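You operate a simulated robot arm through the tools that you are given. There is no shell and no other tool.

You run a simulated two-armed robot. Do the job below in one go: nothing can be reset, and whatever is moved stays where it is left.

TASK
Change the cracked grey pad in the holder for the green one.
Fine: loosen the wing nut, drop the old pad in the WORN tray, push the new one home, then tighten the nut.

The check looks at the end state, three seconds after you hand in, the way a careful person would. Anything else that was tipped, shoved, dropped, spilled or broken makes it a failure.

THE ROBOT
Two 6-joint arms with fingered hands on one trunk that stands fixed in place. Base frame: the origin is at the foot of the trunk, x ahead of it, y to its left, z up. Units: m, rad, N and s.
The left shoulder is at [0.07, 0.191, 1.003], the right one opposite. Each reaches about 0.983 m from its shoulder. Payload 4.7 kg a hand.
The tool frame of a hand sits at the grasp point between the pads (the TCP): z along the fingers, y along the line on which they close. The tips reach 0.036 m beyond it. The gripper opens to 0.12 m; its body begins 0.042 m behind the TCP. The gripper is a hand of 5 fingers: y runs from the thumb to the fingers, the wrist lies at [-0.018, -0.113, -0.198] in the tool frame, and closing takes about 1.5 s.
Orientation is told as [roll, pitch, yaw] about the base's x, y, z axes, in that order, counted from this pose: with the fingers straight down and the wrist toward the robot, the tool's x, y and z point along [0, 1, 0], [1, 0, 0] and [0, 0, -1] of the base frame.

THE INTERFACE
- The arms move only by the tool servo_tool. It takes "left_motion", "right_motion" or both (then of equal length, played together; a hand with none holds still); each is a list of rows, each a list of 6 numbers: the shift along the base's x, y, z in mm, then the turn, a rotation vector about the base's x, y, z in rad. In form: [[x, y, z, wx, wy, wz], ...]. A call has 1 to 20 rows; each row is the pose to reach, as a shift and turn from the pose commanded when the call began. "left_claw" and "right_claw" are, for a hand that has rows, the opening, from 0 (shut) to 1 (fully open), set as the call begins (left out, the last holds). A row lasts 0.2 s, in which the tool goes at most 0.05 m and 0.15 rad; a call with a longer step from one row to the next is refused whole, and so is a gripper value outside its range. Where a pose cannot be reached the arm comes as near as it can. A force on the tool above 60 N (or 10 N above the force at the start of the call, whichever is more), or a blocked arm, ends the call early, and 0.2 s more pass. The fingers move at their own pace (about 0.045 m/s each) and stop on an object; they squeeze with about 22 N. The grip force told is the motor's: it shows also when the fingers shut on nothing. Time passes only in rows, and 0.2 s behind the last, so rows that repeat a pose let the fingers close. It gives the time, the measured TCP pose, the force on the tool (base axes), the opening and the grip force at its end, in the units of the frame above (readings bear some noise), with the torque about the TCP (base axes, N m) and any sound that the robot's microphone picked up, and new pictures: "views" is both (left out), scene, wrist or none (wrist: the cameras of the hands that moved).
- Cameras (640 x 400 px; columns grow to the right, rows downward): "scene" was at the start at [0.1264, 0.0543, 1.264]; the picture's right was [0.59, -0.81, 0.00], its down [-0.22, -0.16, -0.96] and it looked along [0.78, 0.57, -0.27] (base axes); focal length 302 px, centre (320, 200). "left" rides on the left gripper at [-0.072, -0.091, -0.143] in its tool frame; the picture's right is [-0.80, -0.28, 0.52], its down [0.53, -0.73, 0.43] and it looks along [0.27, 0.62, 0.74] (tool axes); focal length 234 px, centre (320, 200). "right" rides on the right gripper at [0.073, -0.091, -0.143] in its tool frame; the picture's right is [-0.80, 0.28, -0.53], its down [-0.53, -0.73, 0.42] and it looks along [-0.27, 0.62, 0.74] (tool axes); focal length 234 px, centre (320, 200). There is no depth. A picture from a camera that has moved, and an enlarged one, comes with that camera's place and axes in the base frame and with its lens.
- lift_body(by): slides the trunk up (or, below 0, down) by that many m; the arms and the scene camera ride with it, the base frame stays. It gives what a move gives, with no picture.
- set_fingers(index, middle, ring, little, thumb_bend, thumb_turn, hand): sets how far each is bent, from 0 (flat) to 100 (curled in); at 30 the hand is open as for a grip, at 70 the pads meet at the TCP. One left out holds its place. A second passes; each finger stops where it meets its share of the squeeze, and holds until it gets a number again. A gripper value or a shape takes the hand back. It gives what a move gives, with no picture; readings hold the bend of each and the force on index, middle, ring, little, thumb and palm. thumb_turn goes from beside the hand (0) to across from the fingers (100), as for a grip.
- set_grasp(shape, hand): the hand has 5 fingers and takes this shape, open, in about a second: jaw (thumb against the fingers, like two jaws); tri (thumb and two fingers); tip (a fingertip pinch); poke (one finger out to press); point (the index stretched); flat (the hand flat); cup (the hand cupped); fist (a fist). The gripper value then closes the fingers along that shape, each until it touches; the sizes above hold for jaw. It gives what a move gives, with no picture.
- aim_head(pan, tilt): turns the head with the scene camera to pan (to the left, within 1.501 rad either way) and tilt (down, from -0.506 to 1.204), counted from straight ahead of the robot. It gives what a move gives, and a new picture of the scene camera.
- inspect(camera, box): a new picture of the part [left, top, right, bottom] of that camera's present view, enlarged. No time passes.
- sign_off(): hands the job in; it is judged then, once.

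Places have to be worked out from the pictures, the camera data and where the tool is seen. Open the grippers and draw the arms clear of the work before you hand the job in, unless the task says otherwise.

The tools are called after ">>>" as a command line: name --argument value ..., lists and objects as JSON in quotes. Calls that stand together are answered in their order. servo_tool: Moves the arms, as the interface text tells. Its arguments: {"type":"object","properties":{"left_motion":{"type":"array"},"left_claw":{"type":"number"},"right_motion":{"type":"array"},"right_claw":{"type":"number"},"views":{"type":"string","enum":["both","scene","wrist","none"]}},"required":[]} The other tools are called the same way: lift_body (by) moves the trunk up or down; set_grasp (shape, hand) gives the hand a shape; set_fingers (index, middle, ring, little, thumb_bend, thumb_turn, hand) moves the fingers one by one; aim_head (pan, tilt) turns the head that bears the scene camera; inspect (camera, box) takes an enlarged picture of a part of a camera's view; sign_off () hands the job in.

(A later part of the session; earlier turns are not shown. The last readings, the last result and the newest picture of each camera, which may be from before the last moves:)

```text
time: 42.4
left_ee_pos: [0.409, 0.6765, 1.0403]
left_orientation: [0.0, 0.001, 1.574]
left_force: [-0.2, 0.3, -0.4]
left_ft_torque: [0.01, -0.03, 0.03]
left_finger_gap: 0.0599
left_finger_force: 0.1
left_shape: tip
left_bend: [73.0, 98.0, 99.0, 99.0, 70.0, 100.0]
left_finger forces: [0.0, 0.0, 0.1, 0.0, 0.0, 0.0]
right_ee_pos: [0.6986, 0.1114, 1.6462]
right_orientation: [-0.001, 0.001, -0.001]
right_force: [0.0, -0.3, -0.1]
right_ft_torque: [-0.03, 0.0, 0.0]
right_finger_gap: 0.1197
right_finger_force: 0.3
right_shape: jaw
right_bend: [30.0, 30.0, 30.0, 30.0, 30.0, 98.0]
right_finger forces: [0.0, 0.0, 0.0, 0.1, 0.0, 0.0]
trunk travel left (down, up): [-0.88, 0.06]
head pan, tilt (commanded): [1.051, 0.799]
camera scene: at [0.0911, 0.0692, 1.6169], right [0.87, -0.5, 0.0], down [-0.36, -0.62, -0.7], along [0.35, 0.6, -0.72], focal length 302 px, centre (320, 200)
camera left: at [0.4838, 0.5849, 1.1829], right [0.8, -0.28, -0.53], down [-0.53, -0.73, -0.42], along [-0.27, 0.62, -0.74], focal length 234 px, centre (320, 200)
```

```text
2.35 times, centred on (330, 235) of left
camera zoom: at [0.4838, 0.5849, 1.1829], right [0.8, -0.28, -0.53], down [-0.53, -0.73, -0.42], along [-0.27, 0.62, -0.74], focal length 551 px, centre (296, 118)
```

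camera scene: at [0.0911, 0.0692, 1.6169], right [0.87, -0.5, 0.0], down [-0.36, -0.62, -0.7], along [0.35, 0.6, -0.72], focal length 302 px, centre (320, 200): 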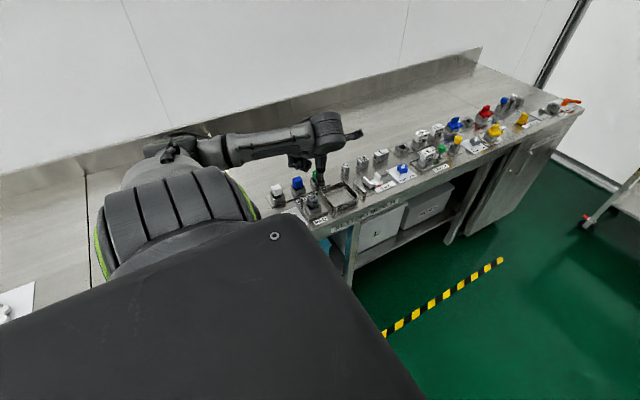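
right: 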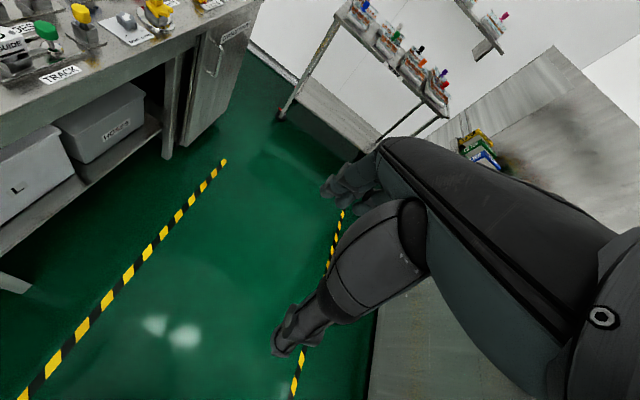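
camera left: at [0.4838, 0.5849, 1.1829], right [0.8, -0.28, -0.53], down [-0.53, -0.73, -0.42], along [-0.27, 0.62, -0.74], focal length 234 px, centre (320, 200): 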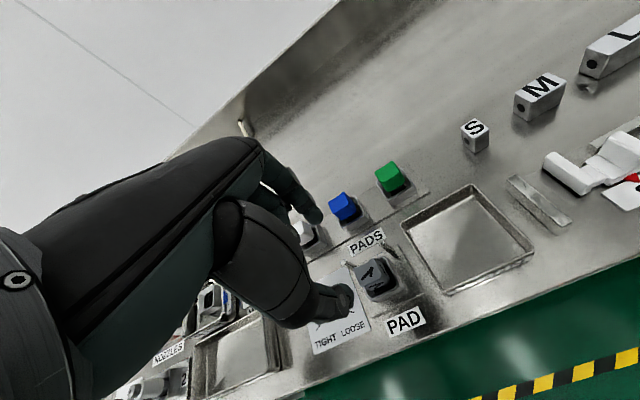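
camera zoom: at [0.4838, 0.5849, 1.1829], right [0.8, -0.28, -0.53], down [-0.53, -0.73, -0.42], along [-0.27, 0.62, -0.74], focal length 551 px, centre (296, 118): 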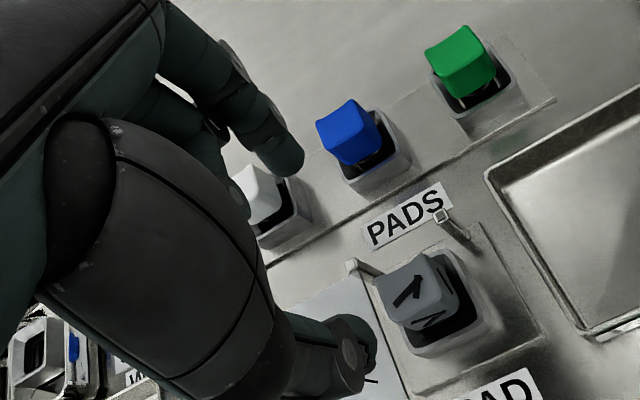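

The hand is above the grey pad at yaw 90° and the scene camera now sees it. I'll zoom in with the scene camera to check thumb and index placement relative to the pad.

>>> inspect --camera "scene" --box '[270, 120, 370, 220]'

>>> inspect --camera "scene" --box '[295, 165, 345, 200]'

```text
4.00 times, centred on (320, 170) of scene
camera zoom: at [0.0911, 0.0692, 1.6169], right [0.87, -0.5, 0.0], down [-0.36, -0.62, -0.7], along [0.35, 0.6, -0.72], focal length 1208 px, centre (320, 320)
```

zoom: 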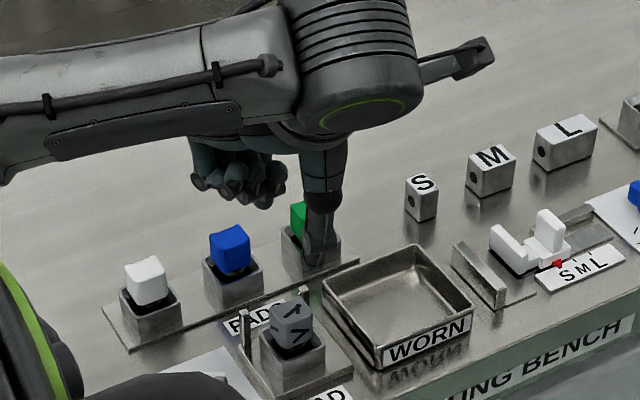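

```text
11.43 times, centred on (320, 182) of scene
camera zoom: at [0.0911, 0.0692, 1.6169], right [0.87, -0.5, 0.0], down [-0.36, -0.62, -0.7], along [0.35, 0.6, -0.72], focal length 3452 px, centre (320, 400)
```

zoom: 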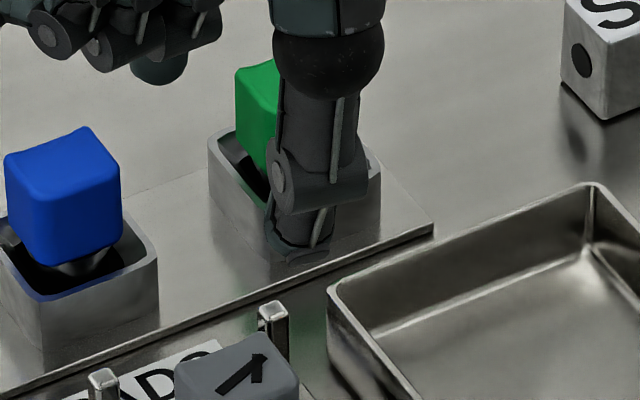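

Thumb tip is about (0.406, 0.632), index tip about (0.410, 0.716): they straddle the pad between the posts. I'll descend to z≈0.955 and check before going all the way.

>>> servo_tool --left_motion '[[1, -2, -20, 0, 0, 0], [2, -3.5, -40, 0, 0, 0], [2, -3.5, -60, 0, 0, 0], [2, -3.5, -75, 0, 0, 0], [2, -3.5, -85, 0, 0, 0], [2, -3.5, -85, 0, 0, 0]]' --views "none"

>>> inspect --camera "left" --box '[270, 170, 410, 290]'

>>> inspect --camera "scene" --box '[295, 180, 345, 215]'

```text
time: 43.8
left_ee_pos: [0.4107, 0.6738, 0.9545]
left_orientation: [-0.001, 0.0, 1.571]
left_force: [0.2, -0.1, 0.4]
left_ft_torque: [-0.03, 0.0, -0.02]
left_finger_gap: 0.0598
left_finger_force: 0.0
left_shape: tip
left_bend: [73.0, 98.0, 99.0, 99.0, 70.0, 100.0]
left_finger forces: [0.0, 0.1, 0.0, 0.0, 0.0, 0.0]
right_ee_pos: [0.698, 0.1115, 1.6454]
right_orientation: [0.0, 0.001, -0.001]
right_force: [-0.8, 0.2, 0.0]
right_ft_torque: [0.0, 0.04, -0.01]
right_finger_gap: 0.1199
right_finger_force: 0.1
right_shape: jaw
right_bend: [30.0, 30.0, 30.0, 30.0, 30.0, 98.0]
right_finger forces: [0.0, 0.0, 0.0, 0.0, 0.1, 0.1]
trunk travel left (down, up): [-0.88, 0.06]
head pan, tilt (commanded): [1.051, 0.799]
```

```text
3.33 times, centred on (340, 230) of left
camera zoom: at [0.4853, 0.5824, 1.0976], right [0.8, -0.28, -0.53], down [-0.53, -0.73, -0.42], along [-0.27, 0.62, -0.74], focal length 781 px, centre (253, 100)
```

zoom: 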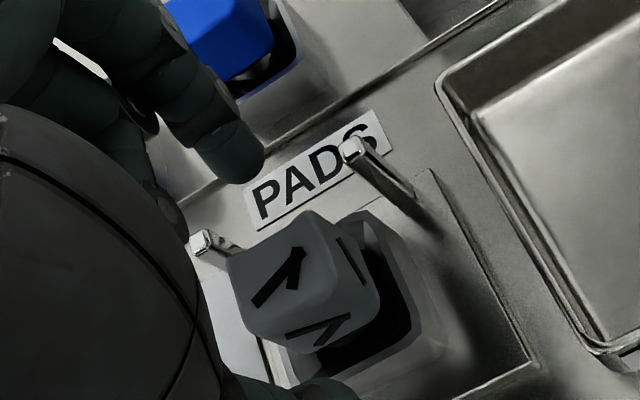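

```text
11.43 times, centred on (320, 198) of scene
camera zoom: at [0.091, 0.0691, 1.6169], right [0.87, -0.5, 0.0], down [-0.36, -0.62, -0.7], along [0.35, 0.6, -0.72], focal length 3452 px, centre (320, 229)
```

zoom: 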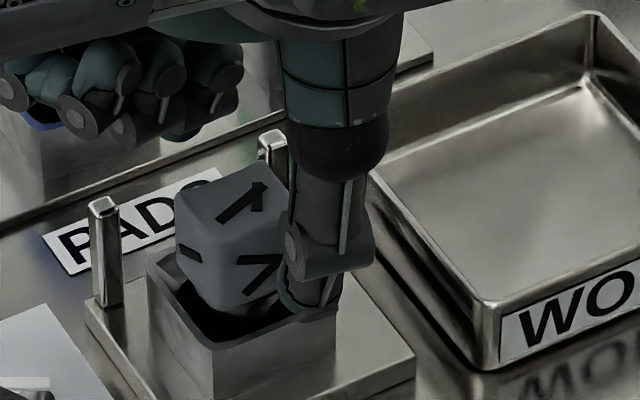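

Thumb and index line up on the pad's centre line. I want to be sure the curled middle finger clears the left post before going lower, so I'll zoom there.

>>> inspect --camera "scene" --box '[295, 180, 323, 200]'

>>> inspect --camera "left" --box '[280, 180, 350, 250]'

```text
16.00 times, centred on (309, 190) of scene
camera zoom: at [0.091, 0.0691, 1.6169], right [0.87, -0.5, 0.0], down [-0.36, -0.62, -0.7], along [0.35, 0.6, -0.72], focal length 4832 px, centre (496, 360)
```

zoom: 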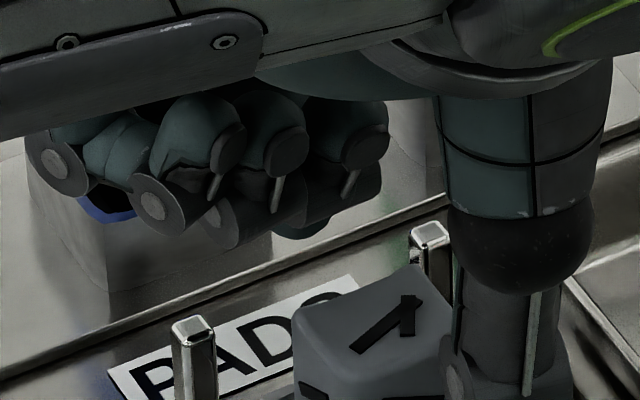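

```text
5.71 times, centred on (315, 215) of left
camera zoom: at [0.4853, 0.5824, 1.0976], right [0.8, -0.28, -0.53], down [-0.53, -0.73, -0.42], along [-0.27, 0.62, -0.74], focal length 1338 px, centre (349, 114)
```

zoom: 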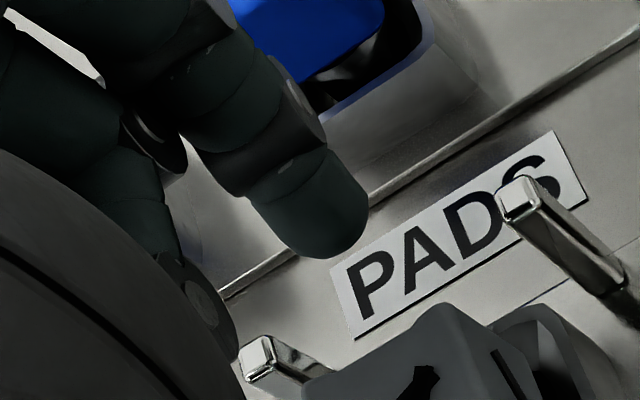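

Triangulating the curled middle knuckle puts it about 14 mm above the pad top after the descent and well clear of the posts. I'll descend to z≈0.939 and close the pinch on the pad.

>>> servo_tool --left_motion '[[0, -0.5, -6, 0, 0, 0], [0, -0.5, -12, 0, 0, 0], [0, -0.5, -16, 0, 0, 0], [0, -0.5, -16, 0, 0, 0]]' --views "none"

>>> servo_tool --left_motion '[[0, 0, 0, 0, 0, 0], [0, 0, 0, 0, 0, 0], [0, 0, 0, 0, 0, 0], [0, 0, 0, 0, 0, 0], [0, 0, 0, 0, 0, 0], [0, 0, 0, 0, 0, 0]]' --left_claw 0 --views "none"

>>> inspect --camera "left" --box '[270, 170, 410, 290]'

>>> inspect --camera "scene" --box '[295, 180, 345, 215]'

```text
time: 44.8
left_ee_pos: [0.4103, 0.6717, 0.9384]
left_orientation: [-0.001, 0.002, 1.573]
left_force: [-0.5, 0.4, -0.8]
left_ft_torque: [0.0, 0.01, 0.04]
left_finger_gap: 0.0599
left_finger_force: 0.0
left_shape: tip
left_bend: [73.0, 98.0, 99.0, 99.0, 70.0, 100.0]
left_finger forces: [0.1, 0.0, 0.1, 0.1, 0.0, 0.2]
right_ee_pos: [0.6983, 0.1121, 1.6446]
right_orientation: [0.0, 0.001, 0.001]
right_force: [0.5, 0.2, 0.6]
right_ft_torque: [-0.01, 0.0, 0.0]
right_finger_gap: 0.1201
right_finger_force: 0.1
right_shape: jaw
right_bend: [30.0, 30.0, 30.0, 30.0, 30.0, 98.0]
right_finger forces: [0.0, 0.0, 0.0, 0.1, 0.1, 0.0]
trunk travel left (down, up): [-0.88, 0.06]
head pan, tilt (commanded): [1.051, 0.799]
```

```text
time: 46.2
left_ee_pos: [0.4098, 0.6737, 0.9376]
left_orientation: [0.001, 0.0, 1.573]
left_force: [-0.4, 0.8, -0.9]
left_ft_torque: [0.05, 0.02, 0.03]
left_finger_gap: 0.0207
left_finger_force: 21.4
left_shape: tip
left_bend: [73.0, 100.0, 100.0, 100.0, 74.0, 100.0]
left_finger forces: [19.5, 0.0, 0.1, 0.0, 19.3, 0.0]
right_ee_pos: [0.6994, 0.1122, 1.6453]
right_orientation: [0.0, 0.0, -0.001]
right_force: [-0.6, 0.9, 0.2]
right_ft_torque: [0.01, -0.01, 0.01]
right_finger_gap: 0.1198
right_finger_force: 0.0
right_shape: jaw
right_bend: [30.0, 30.0, 30.0, 30.0, 30.0, 98.0]
right_finger forces: [0.0, 0.0, 0.1, 0.1, 0.1, 0.0]
trunk travel left (down, up): [-0.88, 0.06]
head pan, tilt (commanded): [1.051, 0.799]
```

```text
3.33 times, centred on (340, 230) of left
camera zoom: at [0.4854, 0.5813, 1.0821], right [0.8, -0.28, -0.53], down [-0.53, -0.73, -0.42], along [-0.27, 0.62, -0.74], focal length 781 px, centre (253, 100)
```

zoom: 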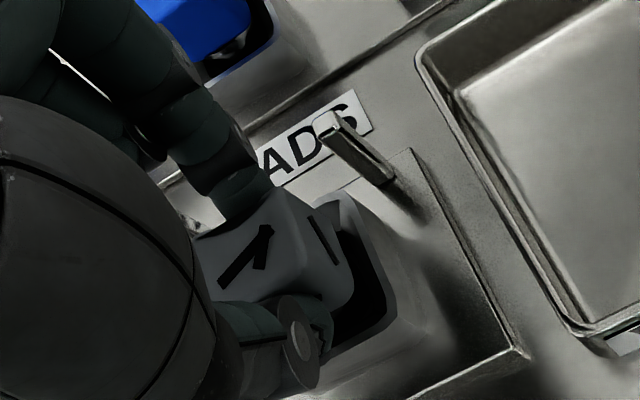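

```text
11.43 times, centred on (320, 198) of scene
camera zoom: at [0.0913, 0.0695, 1.6169], right [0.87, -0.5, 0.0], down [-0.36, -0.62, -0.7], along [0.35, 0.6, -0.72], focal length 3452 px, centre (320, 229)
```

zoom: 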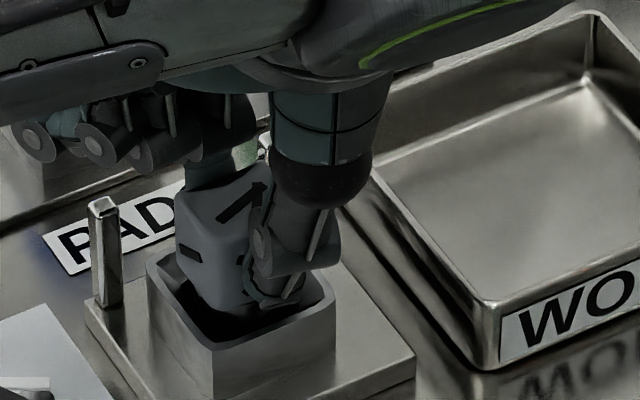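

Thumb and index both press with about 19 N on the pad. I'll lift slowly straight up and check that it comes free.

>>> servo_tool --left_motion '[[0, 0, 4, 0, 0, 0], [0, 0, 8, 0, 0, 0], [0, 0, 13, 0, 0, 0], [0, 0, 18, 0, 0, 0], [0, 0, 24, 0, 0, 0], [0, 0, 30, 0, 0, 0], [0, 0, 36, 0, 0, 0], [0, 0, 42, 0, 0, 0], [0, 0, 50, 0, 0, 0], [0, 0, 60, 0, 0, 0], [0, 0, 70, 0, 0, 0]]' --views "none"

>>> inspect --camera "left" --box '[270, 170, 410, 290]'

>>> inspect --camera "scene" --box '[280, 160, 360, 215]'

```text
time: 48.6
left_ee_pos: [0.4118, 0.6722, 1.0084]
left_orientation: [0.001, -0.001, 1.572]
left_force: [-0.2, 0.1, -0.6]
left_ft_torque: [0.0, -0.02, -0.04]
left_finger_gap: 0.0207
left_finger_force: 22.1
left_shape: tip
left_bend: [73.0, 100.0, 100.0, 100.0, 74.0, 100.0]
left_finger forces: [19.8, 0.0, 0.1, 0.0, 19.9, 0.0]
right_ee_pos: [0.699, 0.1122, 1.6458]
right_orientation: [0.0, 0.001, -0.001]
right_force: [-0.5, 0.4, 0.3]
right_ft_torque: [0.01, 0.04, 0.05]
right_finger_gap: 0.1197
right_finger_force: 0.1
right_shape: jaw
right_bend: [30.0, 30.0, 30.0, 30.0, 30.0, 98.0]
right_finger forces: [0.0, 0.0, 0.0, 0.0, 0.0, 0.0]
trunk travel left (down, up): [-0.88, 0.06]
head pan, tilt (commanded): [1.051, 0.799]
```

```text
3.33 times, centred on (340, 230) of left
camera zoom: at [0.4852, 0.5814, 1.1523], right [0.8, -0.28, -0.53], down [-0.53, -0.73, -0.42], along [-0.27, 0.62, -0.74], focal length 781 px, centre (253, 100)
```

zoom: 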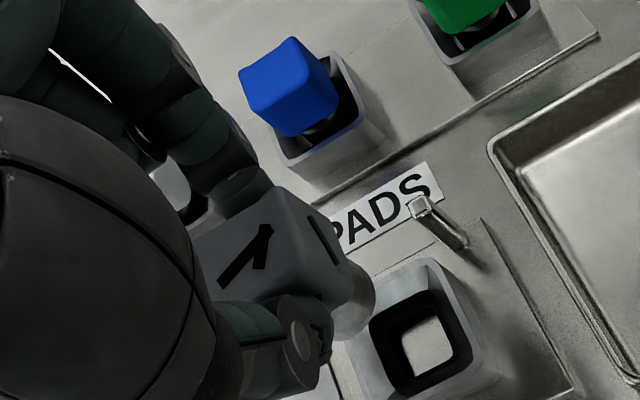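

```text
7.27 times, centred on (320, 188) of scene
camera zoom: at [0.0912, 0.0692, 1.6169], right [0.87, -0.5, 0.0], down [-0.36, -0.62, -0.7], along [0.35, 0.6, -0.72], focal length 2196 px, centre (320, 291)
```

zoom: 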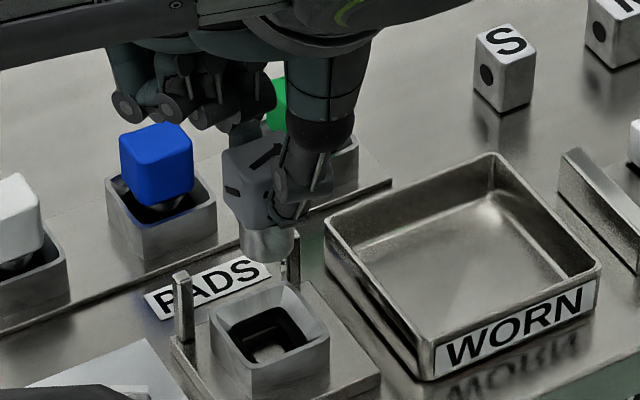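

The old pad is out cleanly (stem ~28 mm below the cube), and the socket is empty. I'll carry it over the WORN tray centre (≈(0.516, 0.676)), keeping this height.

>>> servo_tool --left_motion '[[10, 0, 4, 0, 0, -0.03], [25, 1, 6, 0, 0, -0.06], [40, 1, 6, 0, 0, -0.1], [55, 2, 6, 0, 0, -0.13], [70, 2, 6, 0, 0, -0.16], [85, 3, 6, 0, 0, -0.2], [97, 3, 6, 0, 0, -0.2], [104, 3, 6, 0, 0, -0.2], [104, 3, 6, 0, 0, -0.2]]' --views "none"

>>> inspect --camera "left" --box '[230, 130, 470, 320]'

>>> inspect --camera "scene" --box '[300, 150, 390, 215]'

```text
time: 50.6
left_ee_pos: [0.5158, 0.6754, 1.0144]
left_orientation: [0.001, 0.001, 1.372]
left_force: [0.4, -0.1, 0.2]
left_ft_torque: [-0.01, 0.01, -0.01]
left_finger_gap: 0.021
left_finger_force: 22.2
left_shape: tip
left_bend: [73.0, 100.0, 100.0, 100.0, 74.0, 100.0]
left_finger forces: [19.8, 0.0, 0.0, 0.1, 19.8, 0.1]
right_ee_pos: [0.6986, 0.1137, 1.6453]
right_orientation: [0.0, 0.001, 0.001]
right_force: [-0.8, 0.7, 0.7]
right_ft_torque: [-0.01, 0.03, 0.02]
right_finger_gap: 0.1199
right_finger_force: 0.2
right_shape: jaw
right_bend: [30.0, 30.0, 30.0, 30.0, 30.0, 98.0]
right_finger forces: [0.0, 0.1, 0.0, 0.1, 0.0, 0.0]
trunk travel left (down, up): [-0.88, 0.06]
head pan, tilt (commanded): [1.051, 0.799]
```

```text
2.11 times, centred on (350, 225) of left
camera zoom: at [0.5697, 0.5715, 1.1586], right [0.73, -0.43, -0.53], down [-0.67, -0.61, -0.42], along [-0.14, 0.66, -0.74], focal length 493 px, centre (257, 147)
```

zoom: 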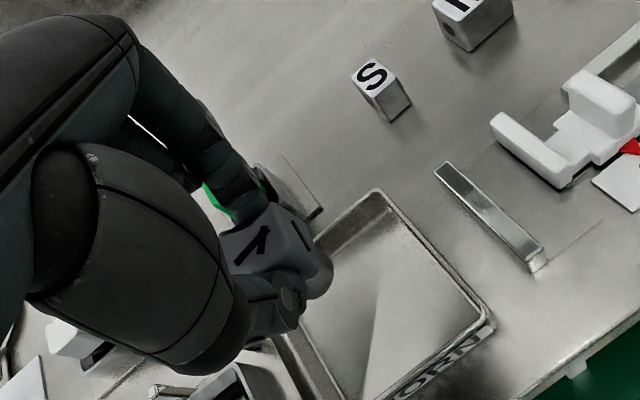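

```text
6.15 times, centred on (345, 182) of scene
camera zoom: at [0.0911, 0.0694, 1.6169], right [0.87, -0.5, 0.0], down [-0.36, -0.62, -0.7], along [0.35, 0.6, -0.72], focal length 1859 px, centre (166, 308)
```

zoom: 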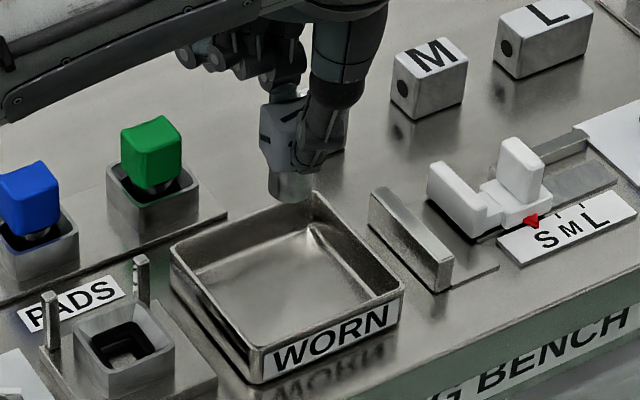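

The pad hangs right over the tray centre. I'll lower it until its stem is just above the tray floor.

>>> servo_tool --left_motion '[[0, 0, -15, 0, 0, 0], [0, 0, -30, 0, 0, 0], [0, 0, -45, 0, 0, 0], [0, 0, -57, 0, 0, 0], [0, 0, -64, 0, 0, 0], [0, 0, -68, 0, 0, 0], [0, 0, -68, 0, 0, 0]]' --views "none"

>>> inspect --camera "scene" --box '[310, 160, 380, 210]'

>>> inspect --camera "left" --box '[270, 170, 410, 290]'

```text
time: 52.2
left_ee_pos: [0.5153, 0.6743, 0.9453]
left_orientation: [-0.001, -0.001, 1.373]
left_force: [-0.3, -0.7, -0.4]
left_ft_torque: [0.03, -0.01, -0.02]
left_finger_gap: 0.0209
left_finger_force: 22.3
left_shape: tip
left_bend: [73.0, 100.0, 100.0, 100.0, 74.0, 100.0]
left_finger forces: [19.8, 0.0, 0.0, 0.1, 19.8, 0.0]
right_ee_pos: [0.6996, 0.1114, 1.6443]
right_orientation: [0.0, 0.0, 0.001]
right_force: [0.0, -0.1, 0.0]
right_ft_torque: [-0.02, 0.01, 0.03]
right_finger_gap: 0.1198
right_finger_force: 0.1
right_shape: jaw
right_bend: [30.0, 30.0, 30.0, 30.0, 30.0, 98.0]
right_finger forces: [0.1, 0.1, 0.0, 0.0, 0.1, 0.1]
trunk travel left (down, up): [-0.88, 0.06]
head pan, tilt (commanded): [1.051, 0.799]
```

```text
8.00 times, centred on (345, 185) of scene
camera zoom: at [0.0915, 0.0693, 1.6169], right [0.87, -0.5, 0.0], down [-0.36, -0.62, -0.7], along [0.35, 0.6, -0.72], focal length 2416 px, centre (120, 320)
```

zoom: 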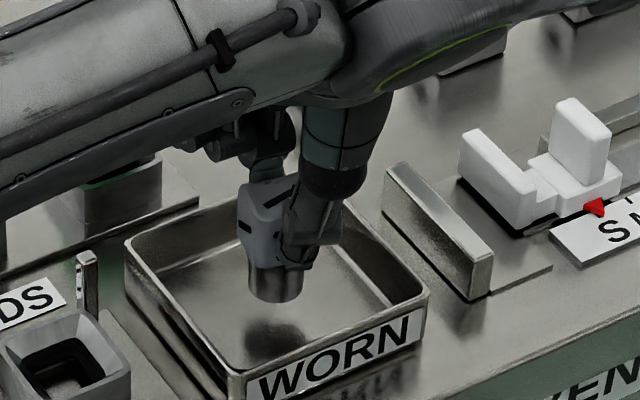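

```text
3.33 times, centred on (340, 230) of left
camera zoom: at [0.5705, 0.5707, 1.0895], right [0.73, -0.43, -0.53], down [-0.67, -0.61, -0.42], along [-0.14, 0.66, -0.74], focal length 781 px, centre (253, 100)
```

zoom: 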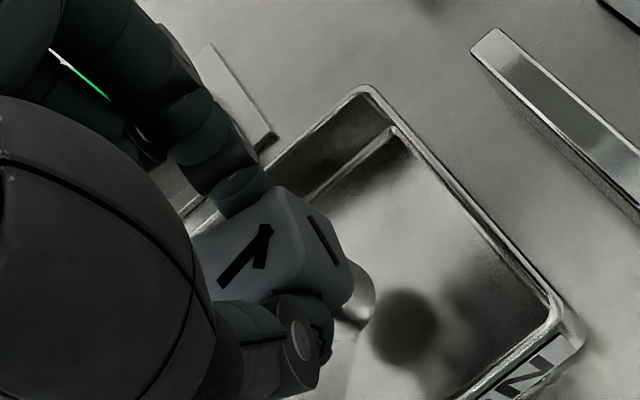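

The stem seems ~8 mm above the tray floor. I'll lower the rest in small steps, watching the force, and then release.

>>> servo_tool --left_motion '[[0, 0, -3, 0, 0, 0], [0, 0, -5, 0, 0, 0], [0, 0, -7, 0, 0, 0], [0, 0, -7, 0, 0, 0]]' --views "none"

>>> inspect --camera "scene" --box '[325, 175, 365, 205]'

```text
time: 53.2
left_ee_pos: [0.5162, 0.6747, 0.9394]
left_orientation: [0.001, 0.0, 1.37]
left_force: [0.1, -0.2, -0.5]
left_ft_torque: [0.0, -0.03, -0.01]
left_finger_gap: 0.0209
left_finger_force: 21.5
left_shape: tip
left_bend: [73.0, 100.0, 100.0, 100.0, 74.0, 100.0]
left_finger forces: [19.7, 0.0, 0.0, 0.0, 19.9, 0.0]
right_ee_pos: [0.6994, 0.1109, 1.6451]
right_orientation: [0.0, 0.001, 0.0]
right_force: [-0.2, 0.1, 0.8]
right_ft_torque: [-0.03, -0.04, 0.0]
right_finger_gap: 0.12
right_finger_force: 0.0
right_shape: jaw
right_bend: [30.0, 30.0, 30.0, 30.0, 30.0, 98.0]
right_finger forces: [0.0, 0.0, 0.0, 0.0, 0.0, 0.1]
trunk travel left (down, up): [-0.88, 0.06]
head pan, tilt (commanded): [1.051, 0.799]
```

```text
13.33 times, centred on (345, 190) of scene
camera zoom: at [0.0914, 0.0693, 1.6169], right [0.87, -0.5, 0.0], down [-0.36, -0.62, -0.7], along [0.35, 0.6, -0.72], focal length 4027 px, centre (-13, 333)
```

zoom: 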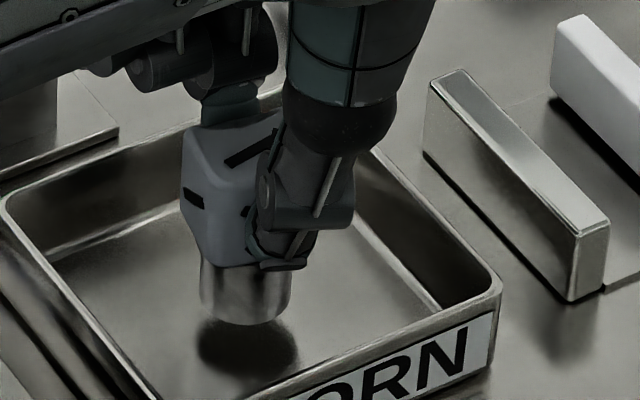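

There is still a small gap (~5 mm). I'll lower 4 mm more, then open the pinch only to ~50 mm so nothing touches the rim.

>>> servo_tool --left_motion '[[0, 0, -2, 0, 0, 0], [0, 0, -4, 0, 0, 0], [0, 0, -4, 0, 0, 0]]' --views "none"

>>> servo_tool --left_motion '[[0, 0, 0, 0, 0, 0], [0, 0, 0, 0, 0, 0], [0, 0, 0, 0, 0, 0], [0, 0, 0, 0, 0, 0], [0, 0, 0, 0, 0, 0]]' --left_claw 0.42 --views "none"

>>> inspect --camera "scene" --box '[325, 175, 365, 205]'

>>> inspect --camera "left" --box '[270, 170, 410, 290]'

```text
time: 54.0
left_ee_pos: [0.5144, 0.6753, 0.9353]
left_orientation: [0.001, 0.0, 1.373]
left_force: [-0.3, 0.2, 0.0]
left_ft_torque: [-0.03, 0.04, 0.0]
left_finger_gap: 0.021
left_finger_force: 22.1
left_shape: tip
left_bend: [73.0, 100.0, 100.0, 100.0, 74.0, 100.0]
left_finger forces: [19.9, 0.0, 0.0, 0.0, 19.8, 0.1]
right_ee_pos: [0.6995, 0.1121, 1.6441]
right_orientation: [0.0, 0.0, 0.0]
right_force: [0.0, 0.0, -0.6]
right_ft_torque: [0.0, 0.02, 0.0]
right_finger_gap: 0.1198
right_finger_force: 0.1
right_shape: jaw
right_bend: [30.0, 30.0, 30.0, 30.0, 30.0, 98.0]
right_finger forces: [0.0, 0.0, 0.0, 0.0, 0.0, 0.1]
trunk travel left (down, up): [-0.88, 0.06]
head pan, tilt (commanded): [1.051, 0.799]
```

```text
time: 55.2
left_ee_pos: [0.5149, 0.6752, 0.9347]
left_orientation: [0.0, 0.0, 1.372]
left_force: [0.8, 0.5, 0.2]
left_ft_torque: [0.0, -0.01, 0.0]
left_finger_gap: 0.05
left_finger_force: 0.0
left_shape: tip
left_bend: [73.0, 98.0, 99.0, 99.0, 72.0, 100.0]
left_finger forces: [0.0, 0.0, 0.1, 0.0, 0.0, 0.0]
right_ee_pos: [0.6997, 0.1121, 1.6447]
right_orientation: [0.001, 0.001, 0.001]
right_force: [0.0, 0.5, 0.4]
right_ft_torque: [-0.01, 0.0, 0.0]
right_finger_gap: 0.12
right_finger_force: 0.0
right_shape: jaw
right_bend: [30.0, 30.0, 30.0, 30.0, 30.0, 98.0]
right_finger forces: [0.0, 0.1, 0.0, 0.1, 0.0, 0.0]
trunk travel left (down, up): [-0.88, 0.06]
head pan, tilt (commanded): [1.051, 0.799]
```

```text
13.33 times, centred on (345, 190) of scene
camera zoom: at [0.0913, 0.0691, 1.6169], right [0.87, -0.5, 0.0], down [-0.36, -0.62, -0.7], along [0.35, 0.6, -0.72], focal length 4027 px, centre (-13, 333)
```

zoom: 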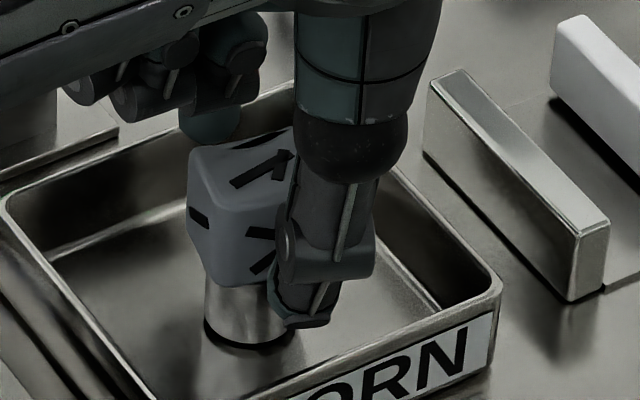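

```text
3.33 times, centred on (340, 230) of left
camera zoom: at [0.5704, 0.5711, 1.0791], right [0.73, -0.43, -0.53], down [-0.67, -0.61, -0.42], along [-0.14, 0.66, -0.74], focal length 781 px, centre (253, 100)
```

zoom: 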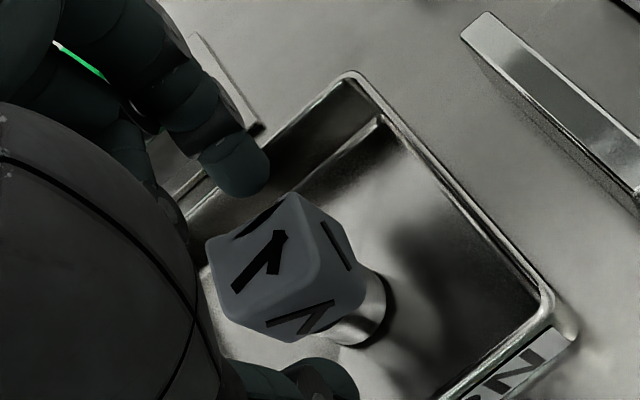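

The old pad stands upright in the WORN tray and the fingers are clear of it. I'll rise straight up.

>>> servo_tool --left_motion '[[0, 0, 8, 0, 0, 0], [0, 0, 20, 0, 0, 0], [0, 0, 40, 0, 0, 0], [0, 0, 65, 0, 0, 0], [0, 0, 90, 0, 0, 0], [0, 0, 105, 0, 0, 0]]' --left_claw 0.5 --views "both"

>>> inspect --camera "left" --box '[220, 130, 460, 320]'

>>> inspect --camera "scene" --box '[280, 150, 380, 220]'

```text
time: 56.6
left_ee_pos: [0.5152, 0.6756, 1.0405]
left_orientation: [-0.001, 0.003, 1.373]
left_force: [-0.8, -0.4, 0.2]
left_ft_torque: [-0.01, 0.01, -0.01]
left_finger_gap: 0.0594
left_finger_force: 0.0
left_shape: tip
left_bend: [73.0, 98.0, 99.0, 99.0, 71.0, 100.0]
left_finger forces: [0.1, 0.1, 0.1, 0.0, 0.0, 0.0]
right_ee_pos: [0.6996, 0.1123, 1.6451]
right_orientation: [0.001, 0.0, 0.001]
right_force: [0.2, 0.5, -0.2]
right_ft_torque: [0.01, 0.0, 0.03]
right_finger_gap: 0.1199
right_finger_force: 0.1
right_shape: jaw
right_bend: [30.0, 30.0, 30.0, 30.0, 30.0, 98.0]
right_finger forces: [0.0, 0.0, 0.0, 0.0, 0.1, 0.0]
trunk travel left (down, up): [-0.88, 0.06]
head pan, tilt (commanded): [1.051, 0.799]
camera scene: at [0.0912, 0.069, 1.6169], right [0.87, -0.5, 0.0], down [-0.36, -0.62, -0.7], along [0.35, 0.6, -0.72], focal length 302 px, centre (320, 200)
camera left: at [0.5698, 0.5709, 1.1848], right [0.73, -0.43, -0.52], down [-0.67, -0.61, -0.42], along [-0.14, 0.66, -0.74], focal length 234 px, centre (320, 200)
```

scene: 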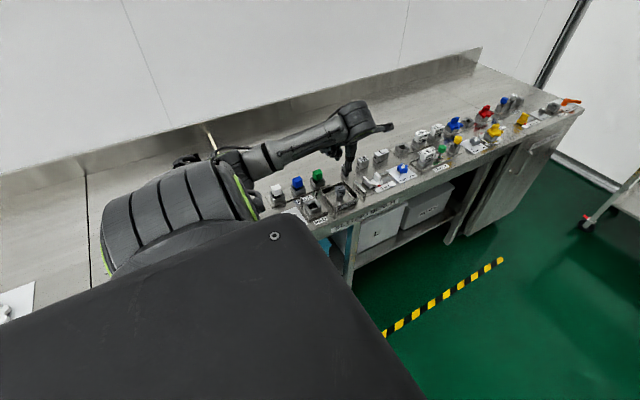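
left: 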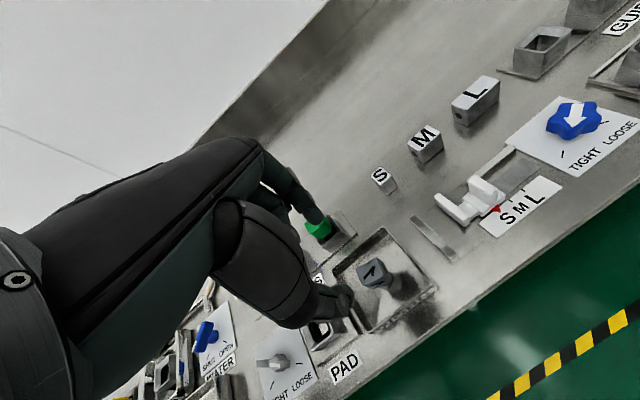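

```text
2.11 times, centred on (340, 225) of left
camera zoom: at [0.5698, 0.5709, 1.1848], right [0.73, -0.43, -0.52], down [-0.67, -0.61, -0.42], along [-0.14, 0.66, -0.74], focal length 493 px, centre (278, 147)
```

zoom: 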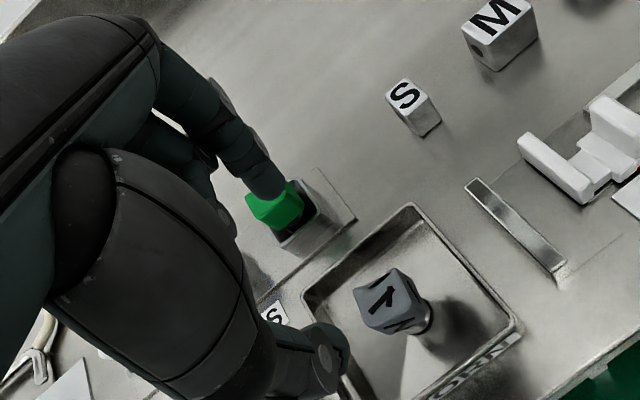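

```text
5.71 times, centred on (330, 185) of scene
camera zoom: at [0.0912, 0.069, 1.6169], right [0.87, -0.5, 0.0], down [-0.36, -0.62, -0.7], along [0.35, 0.6, -0.72], focal length 1726 px, centre (263, 286)
```

zoom: 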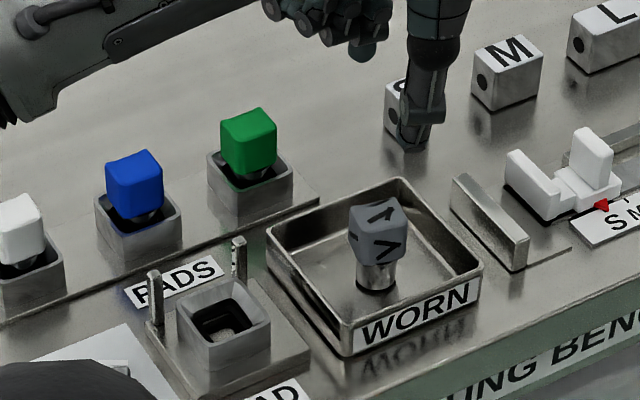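

The old pad stands in the tray. From two trunk heights I place the green pad's top at about (0.4925, 0.787, 0.916). I'll move above it at yaw 90° and verify from the wrist and scene views.

>>> servo_tool --left_motion '[[-4, 18, 0, 0, 0, 0.04], [-8, 36, 0, 0, 0, 0.08], [-12, 54, 0, 0, 0, 0.11], [-16, 72, 0, 0, 0, 0.14], [-19, 90, 0, 0, 0, 0.17], [-22, 104, 0, 0, 0, 0.198], [-22.7, 111, 0, 0, 0, 0.198], [-22.7, 111, 0, 0, 0, 0.198]]' --views "none"

>>> inspect --camera "left" --box '[250, 150, 430, 300]'

>>> inspect --camera "scene" --box '[285, 130, 365, 200]'

```text
time: 58.4
left_ee_pos: [0.492, 0.7862, 1.0405]
left_orientation: [0.0, -0.001, 1.572]
left_force: [-0.4, -0.2, -0.9]
left_ft_torque: [0.04, 0.01, -0.03]
left_finger_gap: 0.0595
left_finger_force: 0.1
left_shape: tip
left_bend: [73.0, 98.0, 99.0, 99.0, 71.0, 100.0]
left_finger forces: [0.0, 0.0, 0.0, 0.0, 0.0, 0.0]
right_ee_pos: [0.7002, 0.1124, 1.6446]
right_orientation: [0.0, 0.002, -0.001]
right_force: [0.7, -0.6, 0.5]
right_ft_torque: [-0.01, 0.0, -0.04]
right_finger_gap: 0.1197
right_finger_force: 0.0
right_shape: jaw
right_bend: [30.0, 30.0, 30.0, 30.0, 30.0, 98.0]
right_finger forces: [0.0, 0.0, 0.0, 0.0, 0.0, 0.0]
trunk travel left (down, up): [-0.88, 0.06]
head pan, tilt (commanded): [1.051, 0.799]
```

```text
2.67 times, centred on (340, 225) of left
camera zoom: at [0.5664, 0.6952, 1.1842], right [0.8, -0.28, -0.53], down [-0.53, -0.73, -0.42], along [-0.27, 0.62, -0.74], focal length 624 px, centre (267, 133)
```

zoom: 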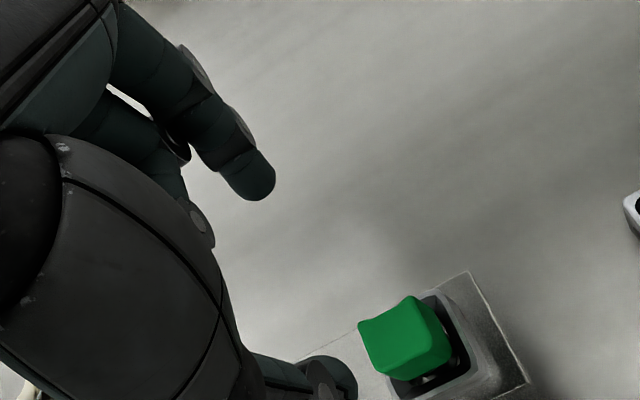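

```text
5.71 times, centred on (325, 165) of scene
camera zoom: at [0.0913, 0.0692, 1.6169], right [0.87, -0.5, 0.0], down [-0.36, -0.62, -0.7], along [0.35, 0.6, -0.72], focal length 1726 px, centre (291, 400)
```

zoom: 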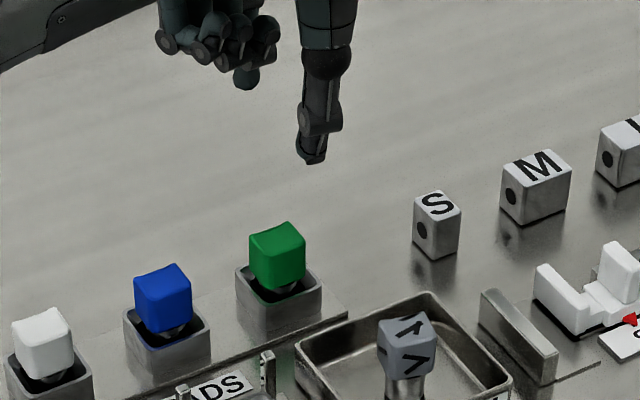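

Wrist and scene rays agree on the green pad's top at (0.492, 0.7845, 0.916) – about 10 mm lower than the holder's. I'll descend to z≈0.947 and check.

>>> servo_tool --left_motion '[[0, -1.7, -20, 0, 0, 0], [0, -1.7, -40, 0, 0, 0], [0, -1.7, -60, 0, 0, 0], [0, -1.7, -78, 0, 0, 0], [0, -1.7, -90, 0, 0, 0], [0, -1.7, -94, 0, 0, 0], [0, -1.7, -94, 0, 0, 0]]' --views "none"

>>> inspect --camera "left" --box '[270, 170, 410, 290]'

>>> inspect --camera "scene" --box '[290, 155, 350, 195]'

```text
time: 60.0
left_ee_pos: [0.4927, 0.7841, 0.9468]
left_orientation: [0.002, 0.001, 1.569]
left_force: [0.3, -0.7, 0.3]
left_ft_torque: [-0.01, -0.04, -0.01]
left_finger_gap: 0.0596
left_finger_force: 0.0
left_shape: tip
left_bend: [73.0, 98.0, 99.0, 99.0, 71.0, 100.0]
left_finger forces: [0.1, 0.0, 0.0, 0.0, 0.0, 0.1]
right_ee_pos: [0.6994, 0.111, 1.6455]
right_orientation: [-0.001, 0.0, 0.001]
right_force: [-0.1, 0.1, -0.2]
right_ft_torque: [0.0, 0.0, 0.02]
right_finger_gap: 0.1198
right_finger_force: 0.1
right_shape: jaw
right_bend: [30.0, 30.0, 30.0, 30.0, 30.0, 98.0]
right_finger forces: [0.1, 0.1, 0.0, 0.0, 0.0, 0.0]
trunk travel left (down, up): [-0.88, 0.06]
head pan, tilt (commanded): [1.051, 0.799]
```

```text
3.33 times, centred on (340, 230) of left
camera zoom: at [0.567, 0.6924, 1.0902], right [0.8, -0.28, -0.53], down [-0.53, -0.73, -0.42], along [-0.27, 0.62, -0.74], focal length 781 px, centre (253, 100)
```

zoom: 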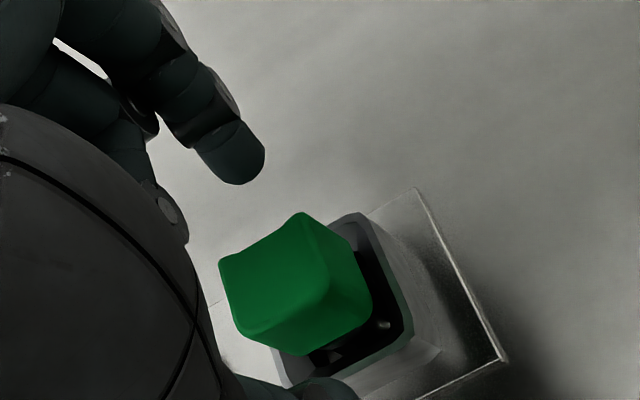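

```text
10.00 times, centred on (320, 175) of scene
camera zoom: at [0.0913, 0.0692, 1.6169], right [0.87, -0.5, 0.0], down [-0.36, -0.62, -0.7], along [0.35, 0.6, -0.72], focal length 3020 px, centre (320, 450)
```

zoom: 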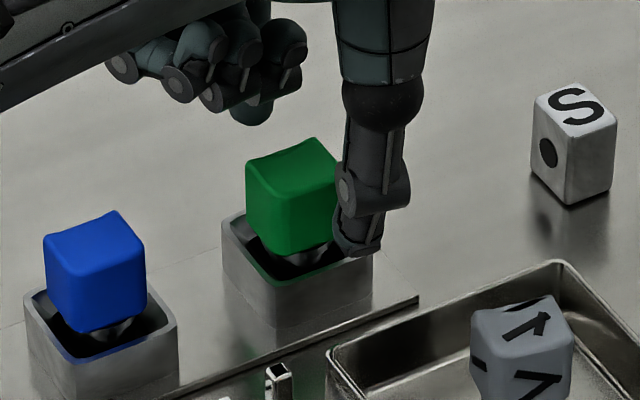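

I'll zoom further in the scene view to confirm thumb alignment with the green cube before closing.

>>> inspect --camera "scene" --box '[307, 163, 335, 183]'

>>> inspect --camera "left" --box '[300, 210, 370, 270]'

```text
16.00 times, centred on (321, 173) of scene
camera zoom: at [0.0913, 0.0692, 1.6169], right [0.87, -0.5, 0.0], down [-0.36, -0.62, -0.7], along [0.35, 0.6, -0.72], focal length 4832 px, centre (304, 632)
```

zoom: 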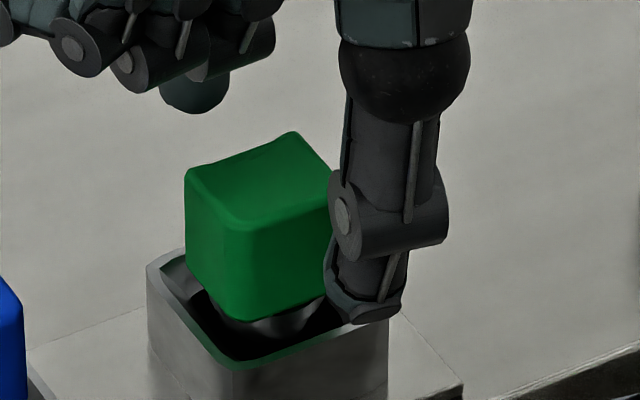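

```text
6.67 times, centred on (335, 240) of left
camera zoom: at [0.567, 0.6924, 1.0902], right [0.8, -0.28, -0.53], down [-0.53, -0.73, -0.42], along [-0.27, 0.62, -0.74], focal length 1561 px, centre (220, -67)
```

zoom: 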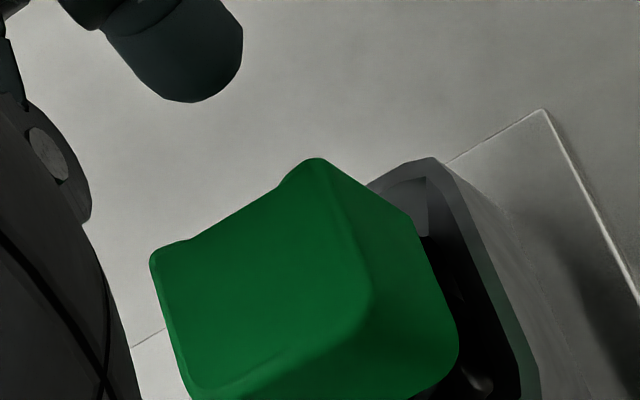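

The thumb lines up with the green cube in x; in y the pad centre is about 2 mm further back. I'll nudge +2 mm in y, descend to z≈0.929 and close the pinch.

>>> servo_tool --left_motion '[[0, 2, -6, 0, 0, 0], [0, 2, -12, 0, 0, 0], [0, 2, -17.5, 0, 0, 0], [0, 2, -17.5, 0, 0, 0]]' --views "none"

>>> servo_tool --left_motion '[[0, 0, 0, 0, 0, 0], [0, 0, 0, 0, 0, 0], [0, 0, 0, 0, 0, 0], [0, 0, 0, 0, 0, 0], [0, 0, 0, 0, 0, 0], [0, 0, 0, 0, 0, 0]]' --left_claw 0 --views "none"

>>> inspect --camera "left" --box '[270, 170, 410, 290]'

>>> inspect --camera "scene" --box '[300, 158, 342, 188]'

```text
time: 61.0
left_ee_pos: [0.4923, 0.7866, 0.9289]
left_orientation: [0.0, 0.0, 1.57]
left_force: [0.8, 0.0, 0.2]
left_ft_torque: [0.01, -0.02, 0.01]
left_finger_gap: 0.0597
left_finger_force: 0.1
left_shape: tip
left_bend: [73.0, 98.0, 99.0, 99.0, 71.0, 100.0]
left_finger forces: [0.0, 0.0, 0.0, 0.0, 0.0, 0.0]
right_ee_pos: [0.6997, 0.1121, 1.6455]
right_orientation: [0.0, 0.0, 0.0]
right_force: [-0.2, -0.4, -0.1]
right_ft_torque: [0.02, 0.01, -0.03]
right_finger_gap: 0.12
right_finger_force: 0.1
right_shape: jaw
right_bend: [30.0, 30.0, 30.0, 30.0, 30.0, 98.0]
right_finger forces: [0.0, 0.0, 0.0, 0.0, 0.0, 0.0]
trunk travel left (down, up): [-0.88, 0.06]
head pan, tilt (commanded): [1.051, 0.799]
```

```text
time: 62.4
left_ee_pos: [0.4914, 0.7873, 0.9285]
left_orientation: [-0.001, 0.0, 1.571]
left_force: [0.3, 0.5, -0.1]
left_ft_torque: [-0.01, -0.02, 0.02]
left_finger_gap: 0.0203
left_finger_force: 22.1
left_shape: tip
left_bend: [72.0, 100.0, 100.0, 100.0, 74.0, 100.0]
left_finger forces: [19.8, 0.0, 0.0, 0.0, 19.7, 0.0]
right_ee_pos: [0.6994, 0.1128, 1.6448]
right_orientation: [0.001, 0.001, 0.0]
right_force: [-0.2, 0.6, 0.2]
right_ft_torque: [-0.02, -0.01, 0.04]
right_finger_gap: 0.1198
right_finger_force: 0.0
right_shape: jaw
right_bend: [30.0, 30.0, 30.0, 30.0, 30.0, 98.0]
right_finger forces: [0.0, 0.0, 0.0, 0.0, 0.0, 0.1]
trunk travel left (down, up): [-0.88, 0.06]
head pan, tilt (commanded): [1.051, 0.799]
```

```text
3.33 times, centred on (340, 230) of left
camera zoom: at [0.5657, 0.6951, 1.0724], right [0.8, -0.28, -0.53], down [-0.53, -0.73, -0.42], along [-0.27, 0.62, -0.74], focal length 781 px, centre (253, 100)
```

zoom: 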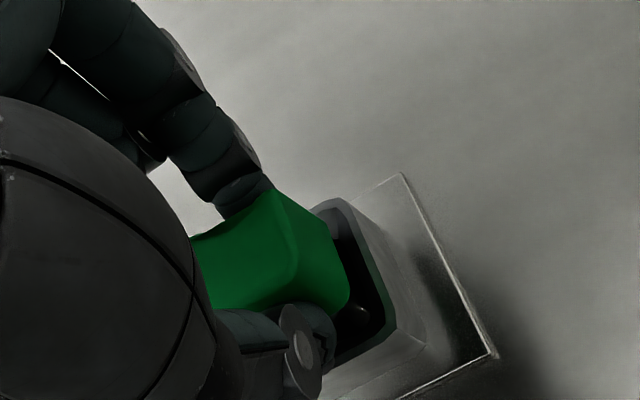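

```text
13.33 times, centred on (321, 173) of scene
camera zoom: at [0.0914, 0.0694, 1.6169], right [0.87, -0.5, 0.0], down [-0.36, -0.62, -0.7], along [0.35, 0.6, -0.72], focal length 4027 px, centre (307, 560)
```

zoom: 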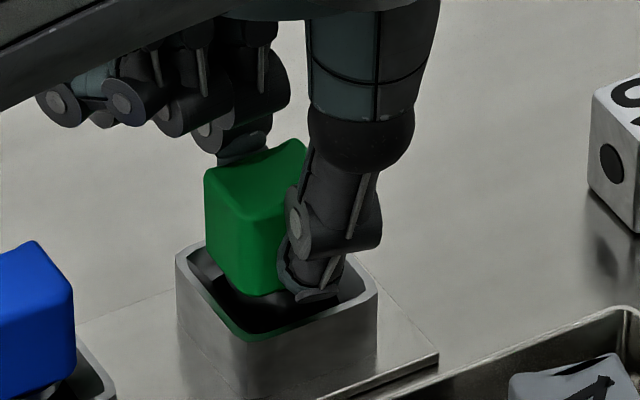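

Firm grip on the green pad (≈20 N each). I'll lift it straight up slowly.

>>> servo_tool --left_motion '[[0, 0, 4, 0, 0, 0], [0, 0, 8, 0, 0, 0], [0, 0, 13, 0, 0, 0], [0, 0, 18, 0, 0, 0], [0, 0, 24, 0, 0, 0], [0, 0, 30, 0, 0, 0], [0, 0, 36, 0, 0, 0], [0, 0, 44, 0, 0, 0], [0, 0, 54, 0, 0, 0], [0, 0, 66, 0, 0, 0], [0, 0, 80, 0, 0, 0], [0, 0, 90, 0, 0, 0]]' --views "none"

>>> inspect --camera "left" --box '[270, 170, 410, 290]'

>>> inspect --camera "scene" --box '[285, 135, 365, 200]'

```text
time: 65.0
left_ee_pos: [0.4919, 0.7865, 1.017]
left_orientation: [0.0, 0.001, 1.572]
left_force: [-0.2, -0.6, 0.1]
left_ft_torque: [-0.01, -0.02, 0.03]
left_finger_gap: 0.0202
left_finger_force: 22.6
left_shape: tip
left_bend: [72.0, 100.0, 100.0, 100.0, 74.0, 100.0]
left_finger forces: [19.7, 0.0, 0.0, 0.0, 19.7, 0.1]
right_ee_pos: [0.6992, 0.1112, 1.6461]
right_orientation: [0.0, -0.001, -0.001]
right_force: [0.0, 0.1, 0.5]
right_ft_torque: [0.01, 0.01, -0.01]
right_finger_gap: 0.1199
right_finger_force: 0.1
right_shape: jaw
right_bend: [30.0, 30.0, 30.0, 30.0, 30.0, 98.0]
right_finger forces: [0.1, 0.0, 0.1, 0.0, 0.0, 0.0]
trunk travel left (down, up): [-0.88, 0.06]
head pan, tilt (commanded): [1.051, 0.799]
```

```text
3.33 times, centred on (340, 230) of left
camera zoom: at [0.5667, 0.6948, 1.1616], right [0.8, -0.28, -0.53], down [-0.53, -0.73, -0.42], along [-0.27, 0.62, -0.74], focal length 781 px, centre (253, 100)
```

zoom: 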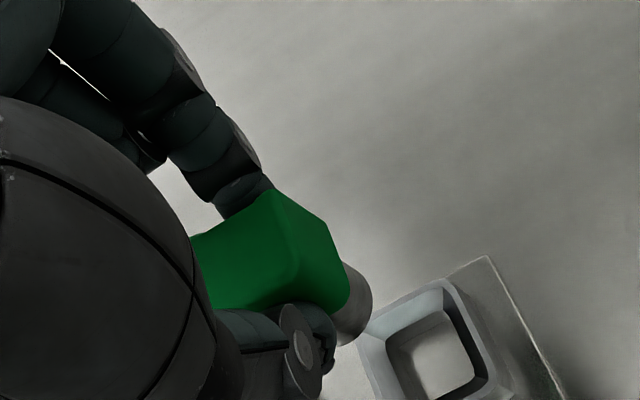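

```text
6.15 times, centred on (325, 168) of scene
camera zoom: at [0.0913, 0.0692, 1.6169], right [0.87, -0.5, 0.0], down [-0.36, -0.62, -0.7], along [0.35, 0.6, -0.72], focal length 1859 px, centre (289, 400)
```

zoom: 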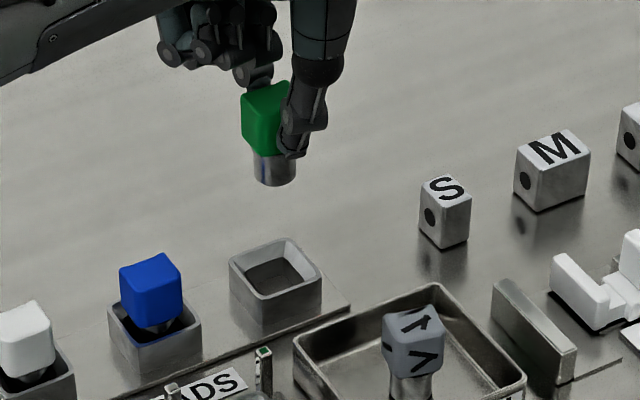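

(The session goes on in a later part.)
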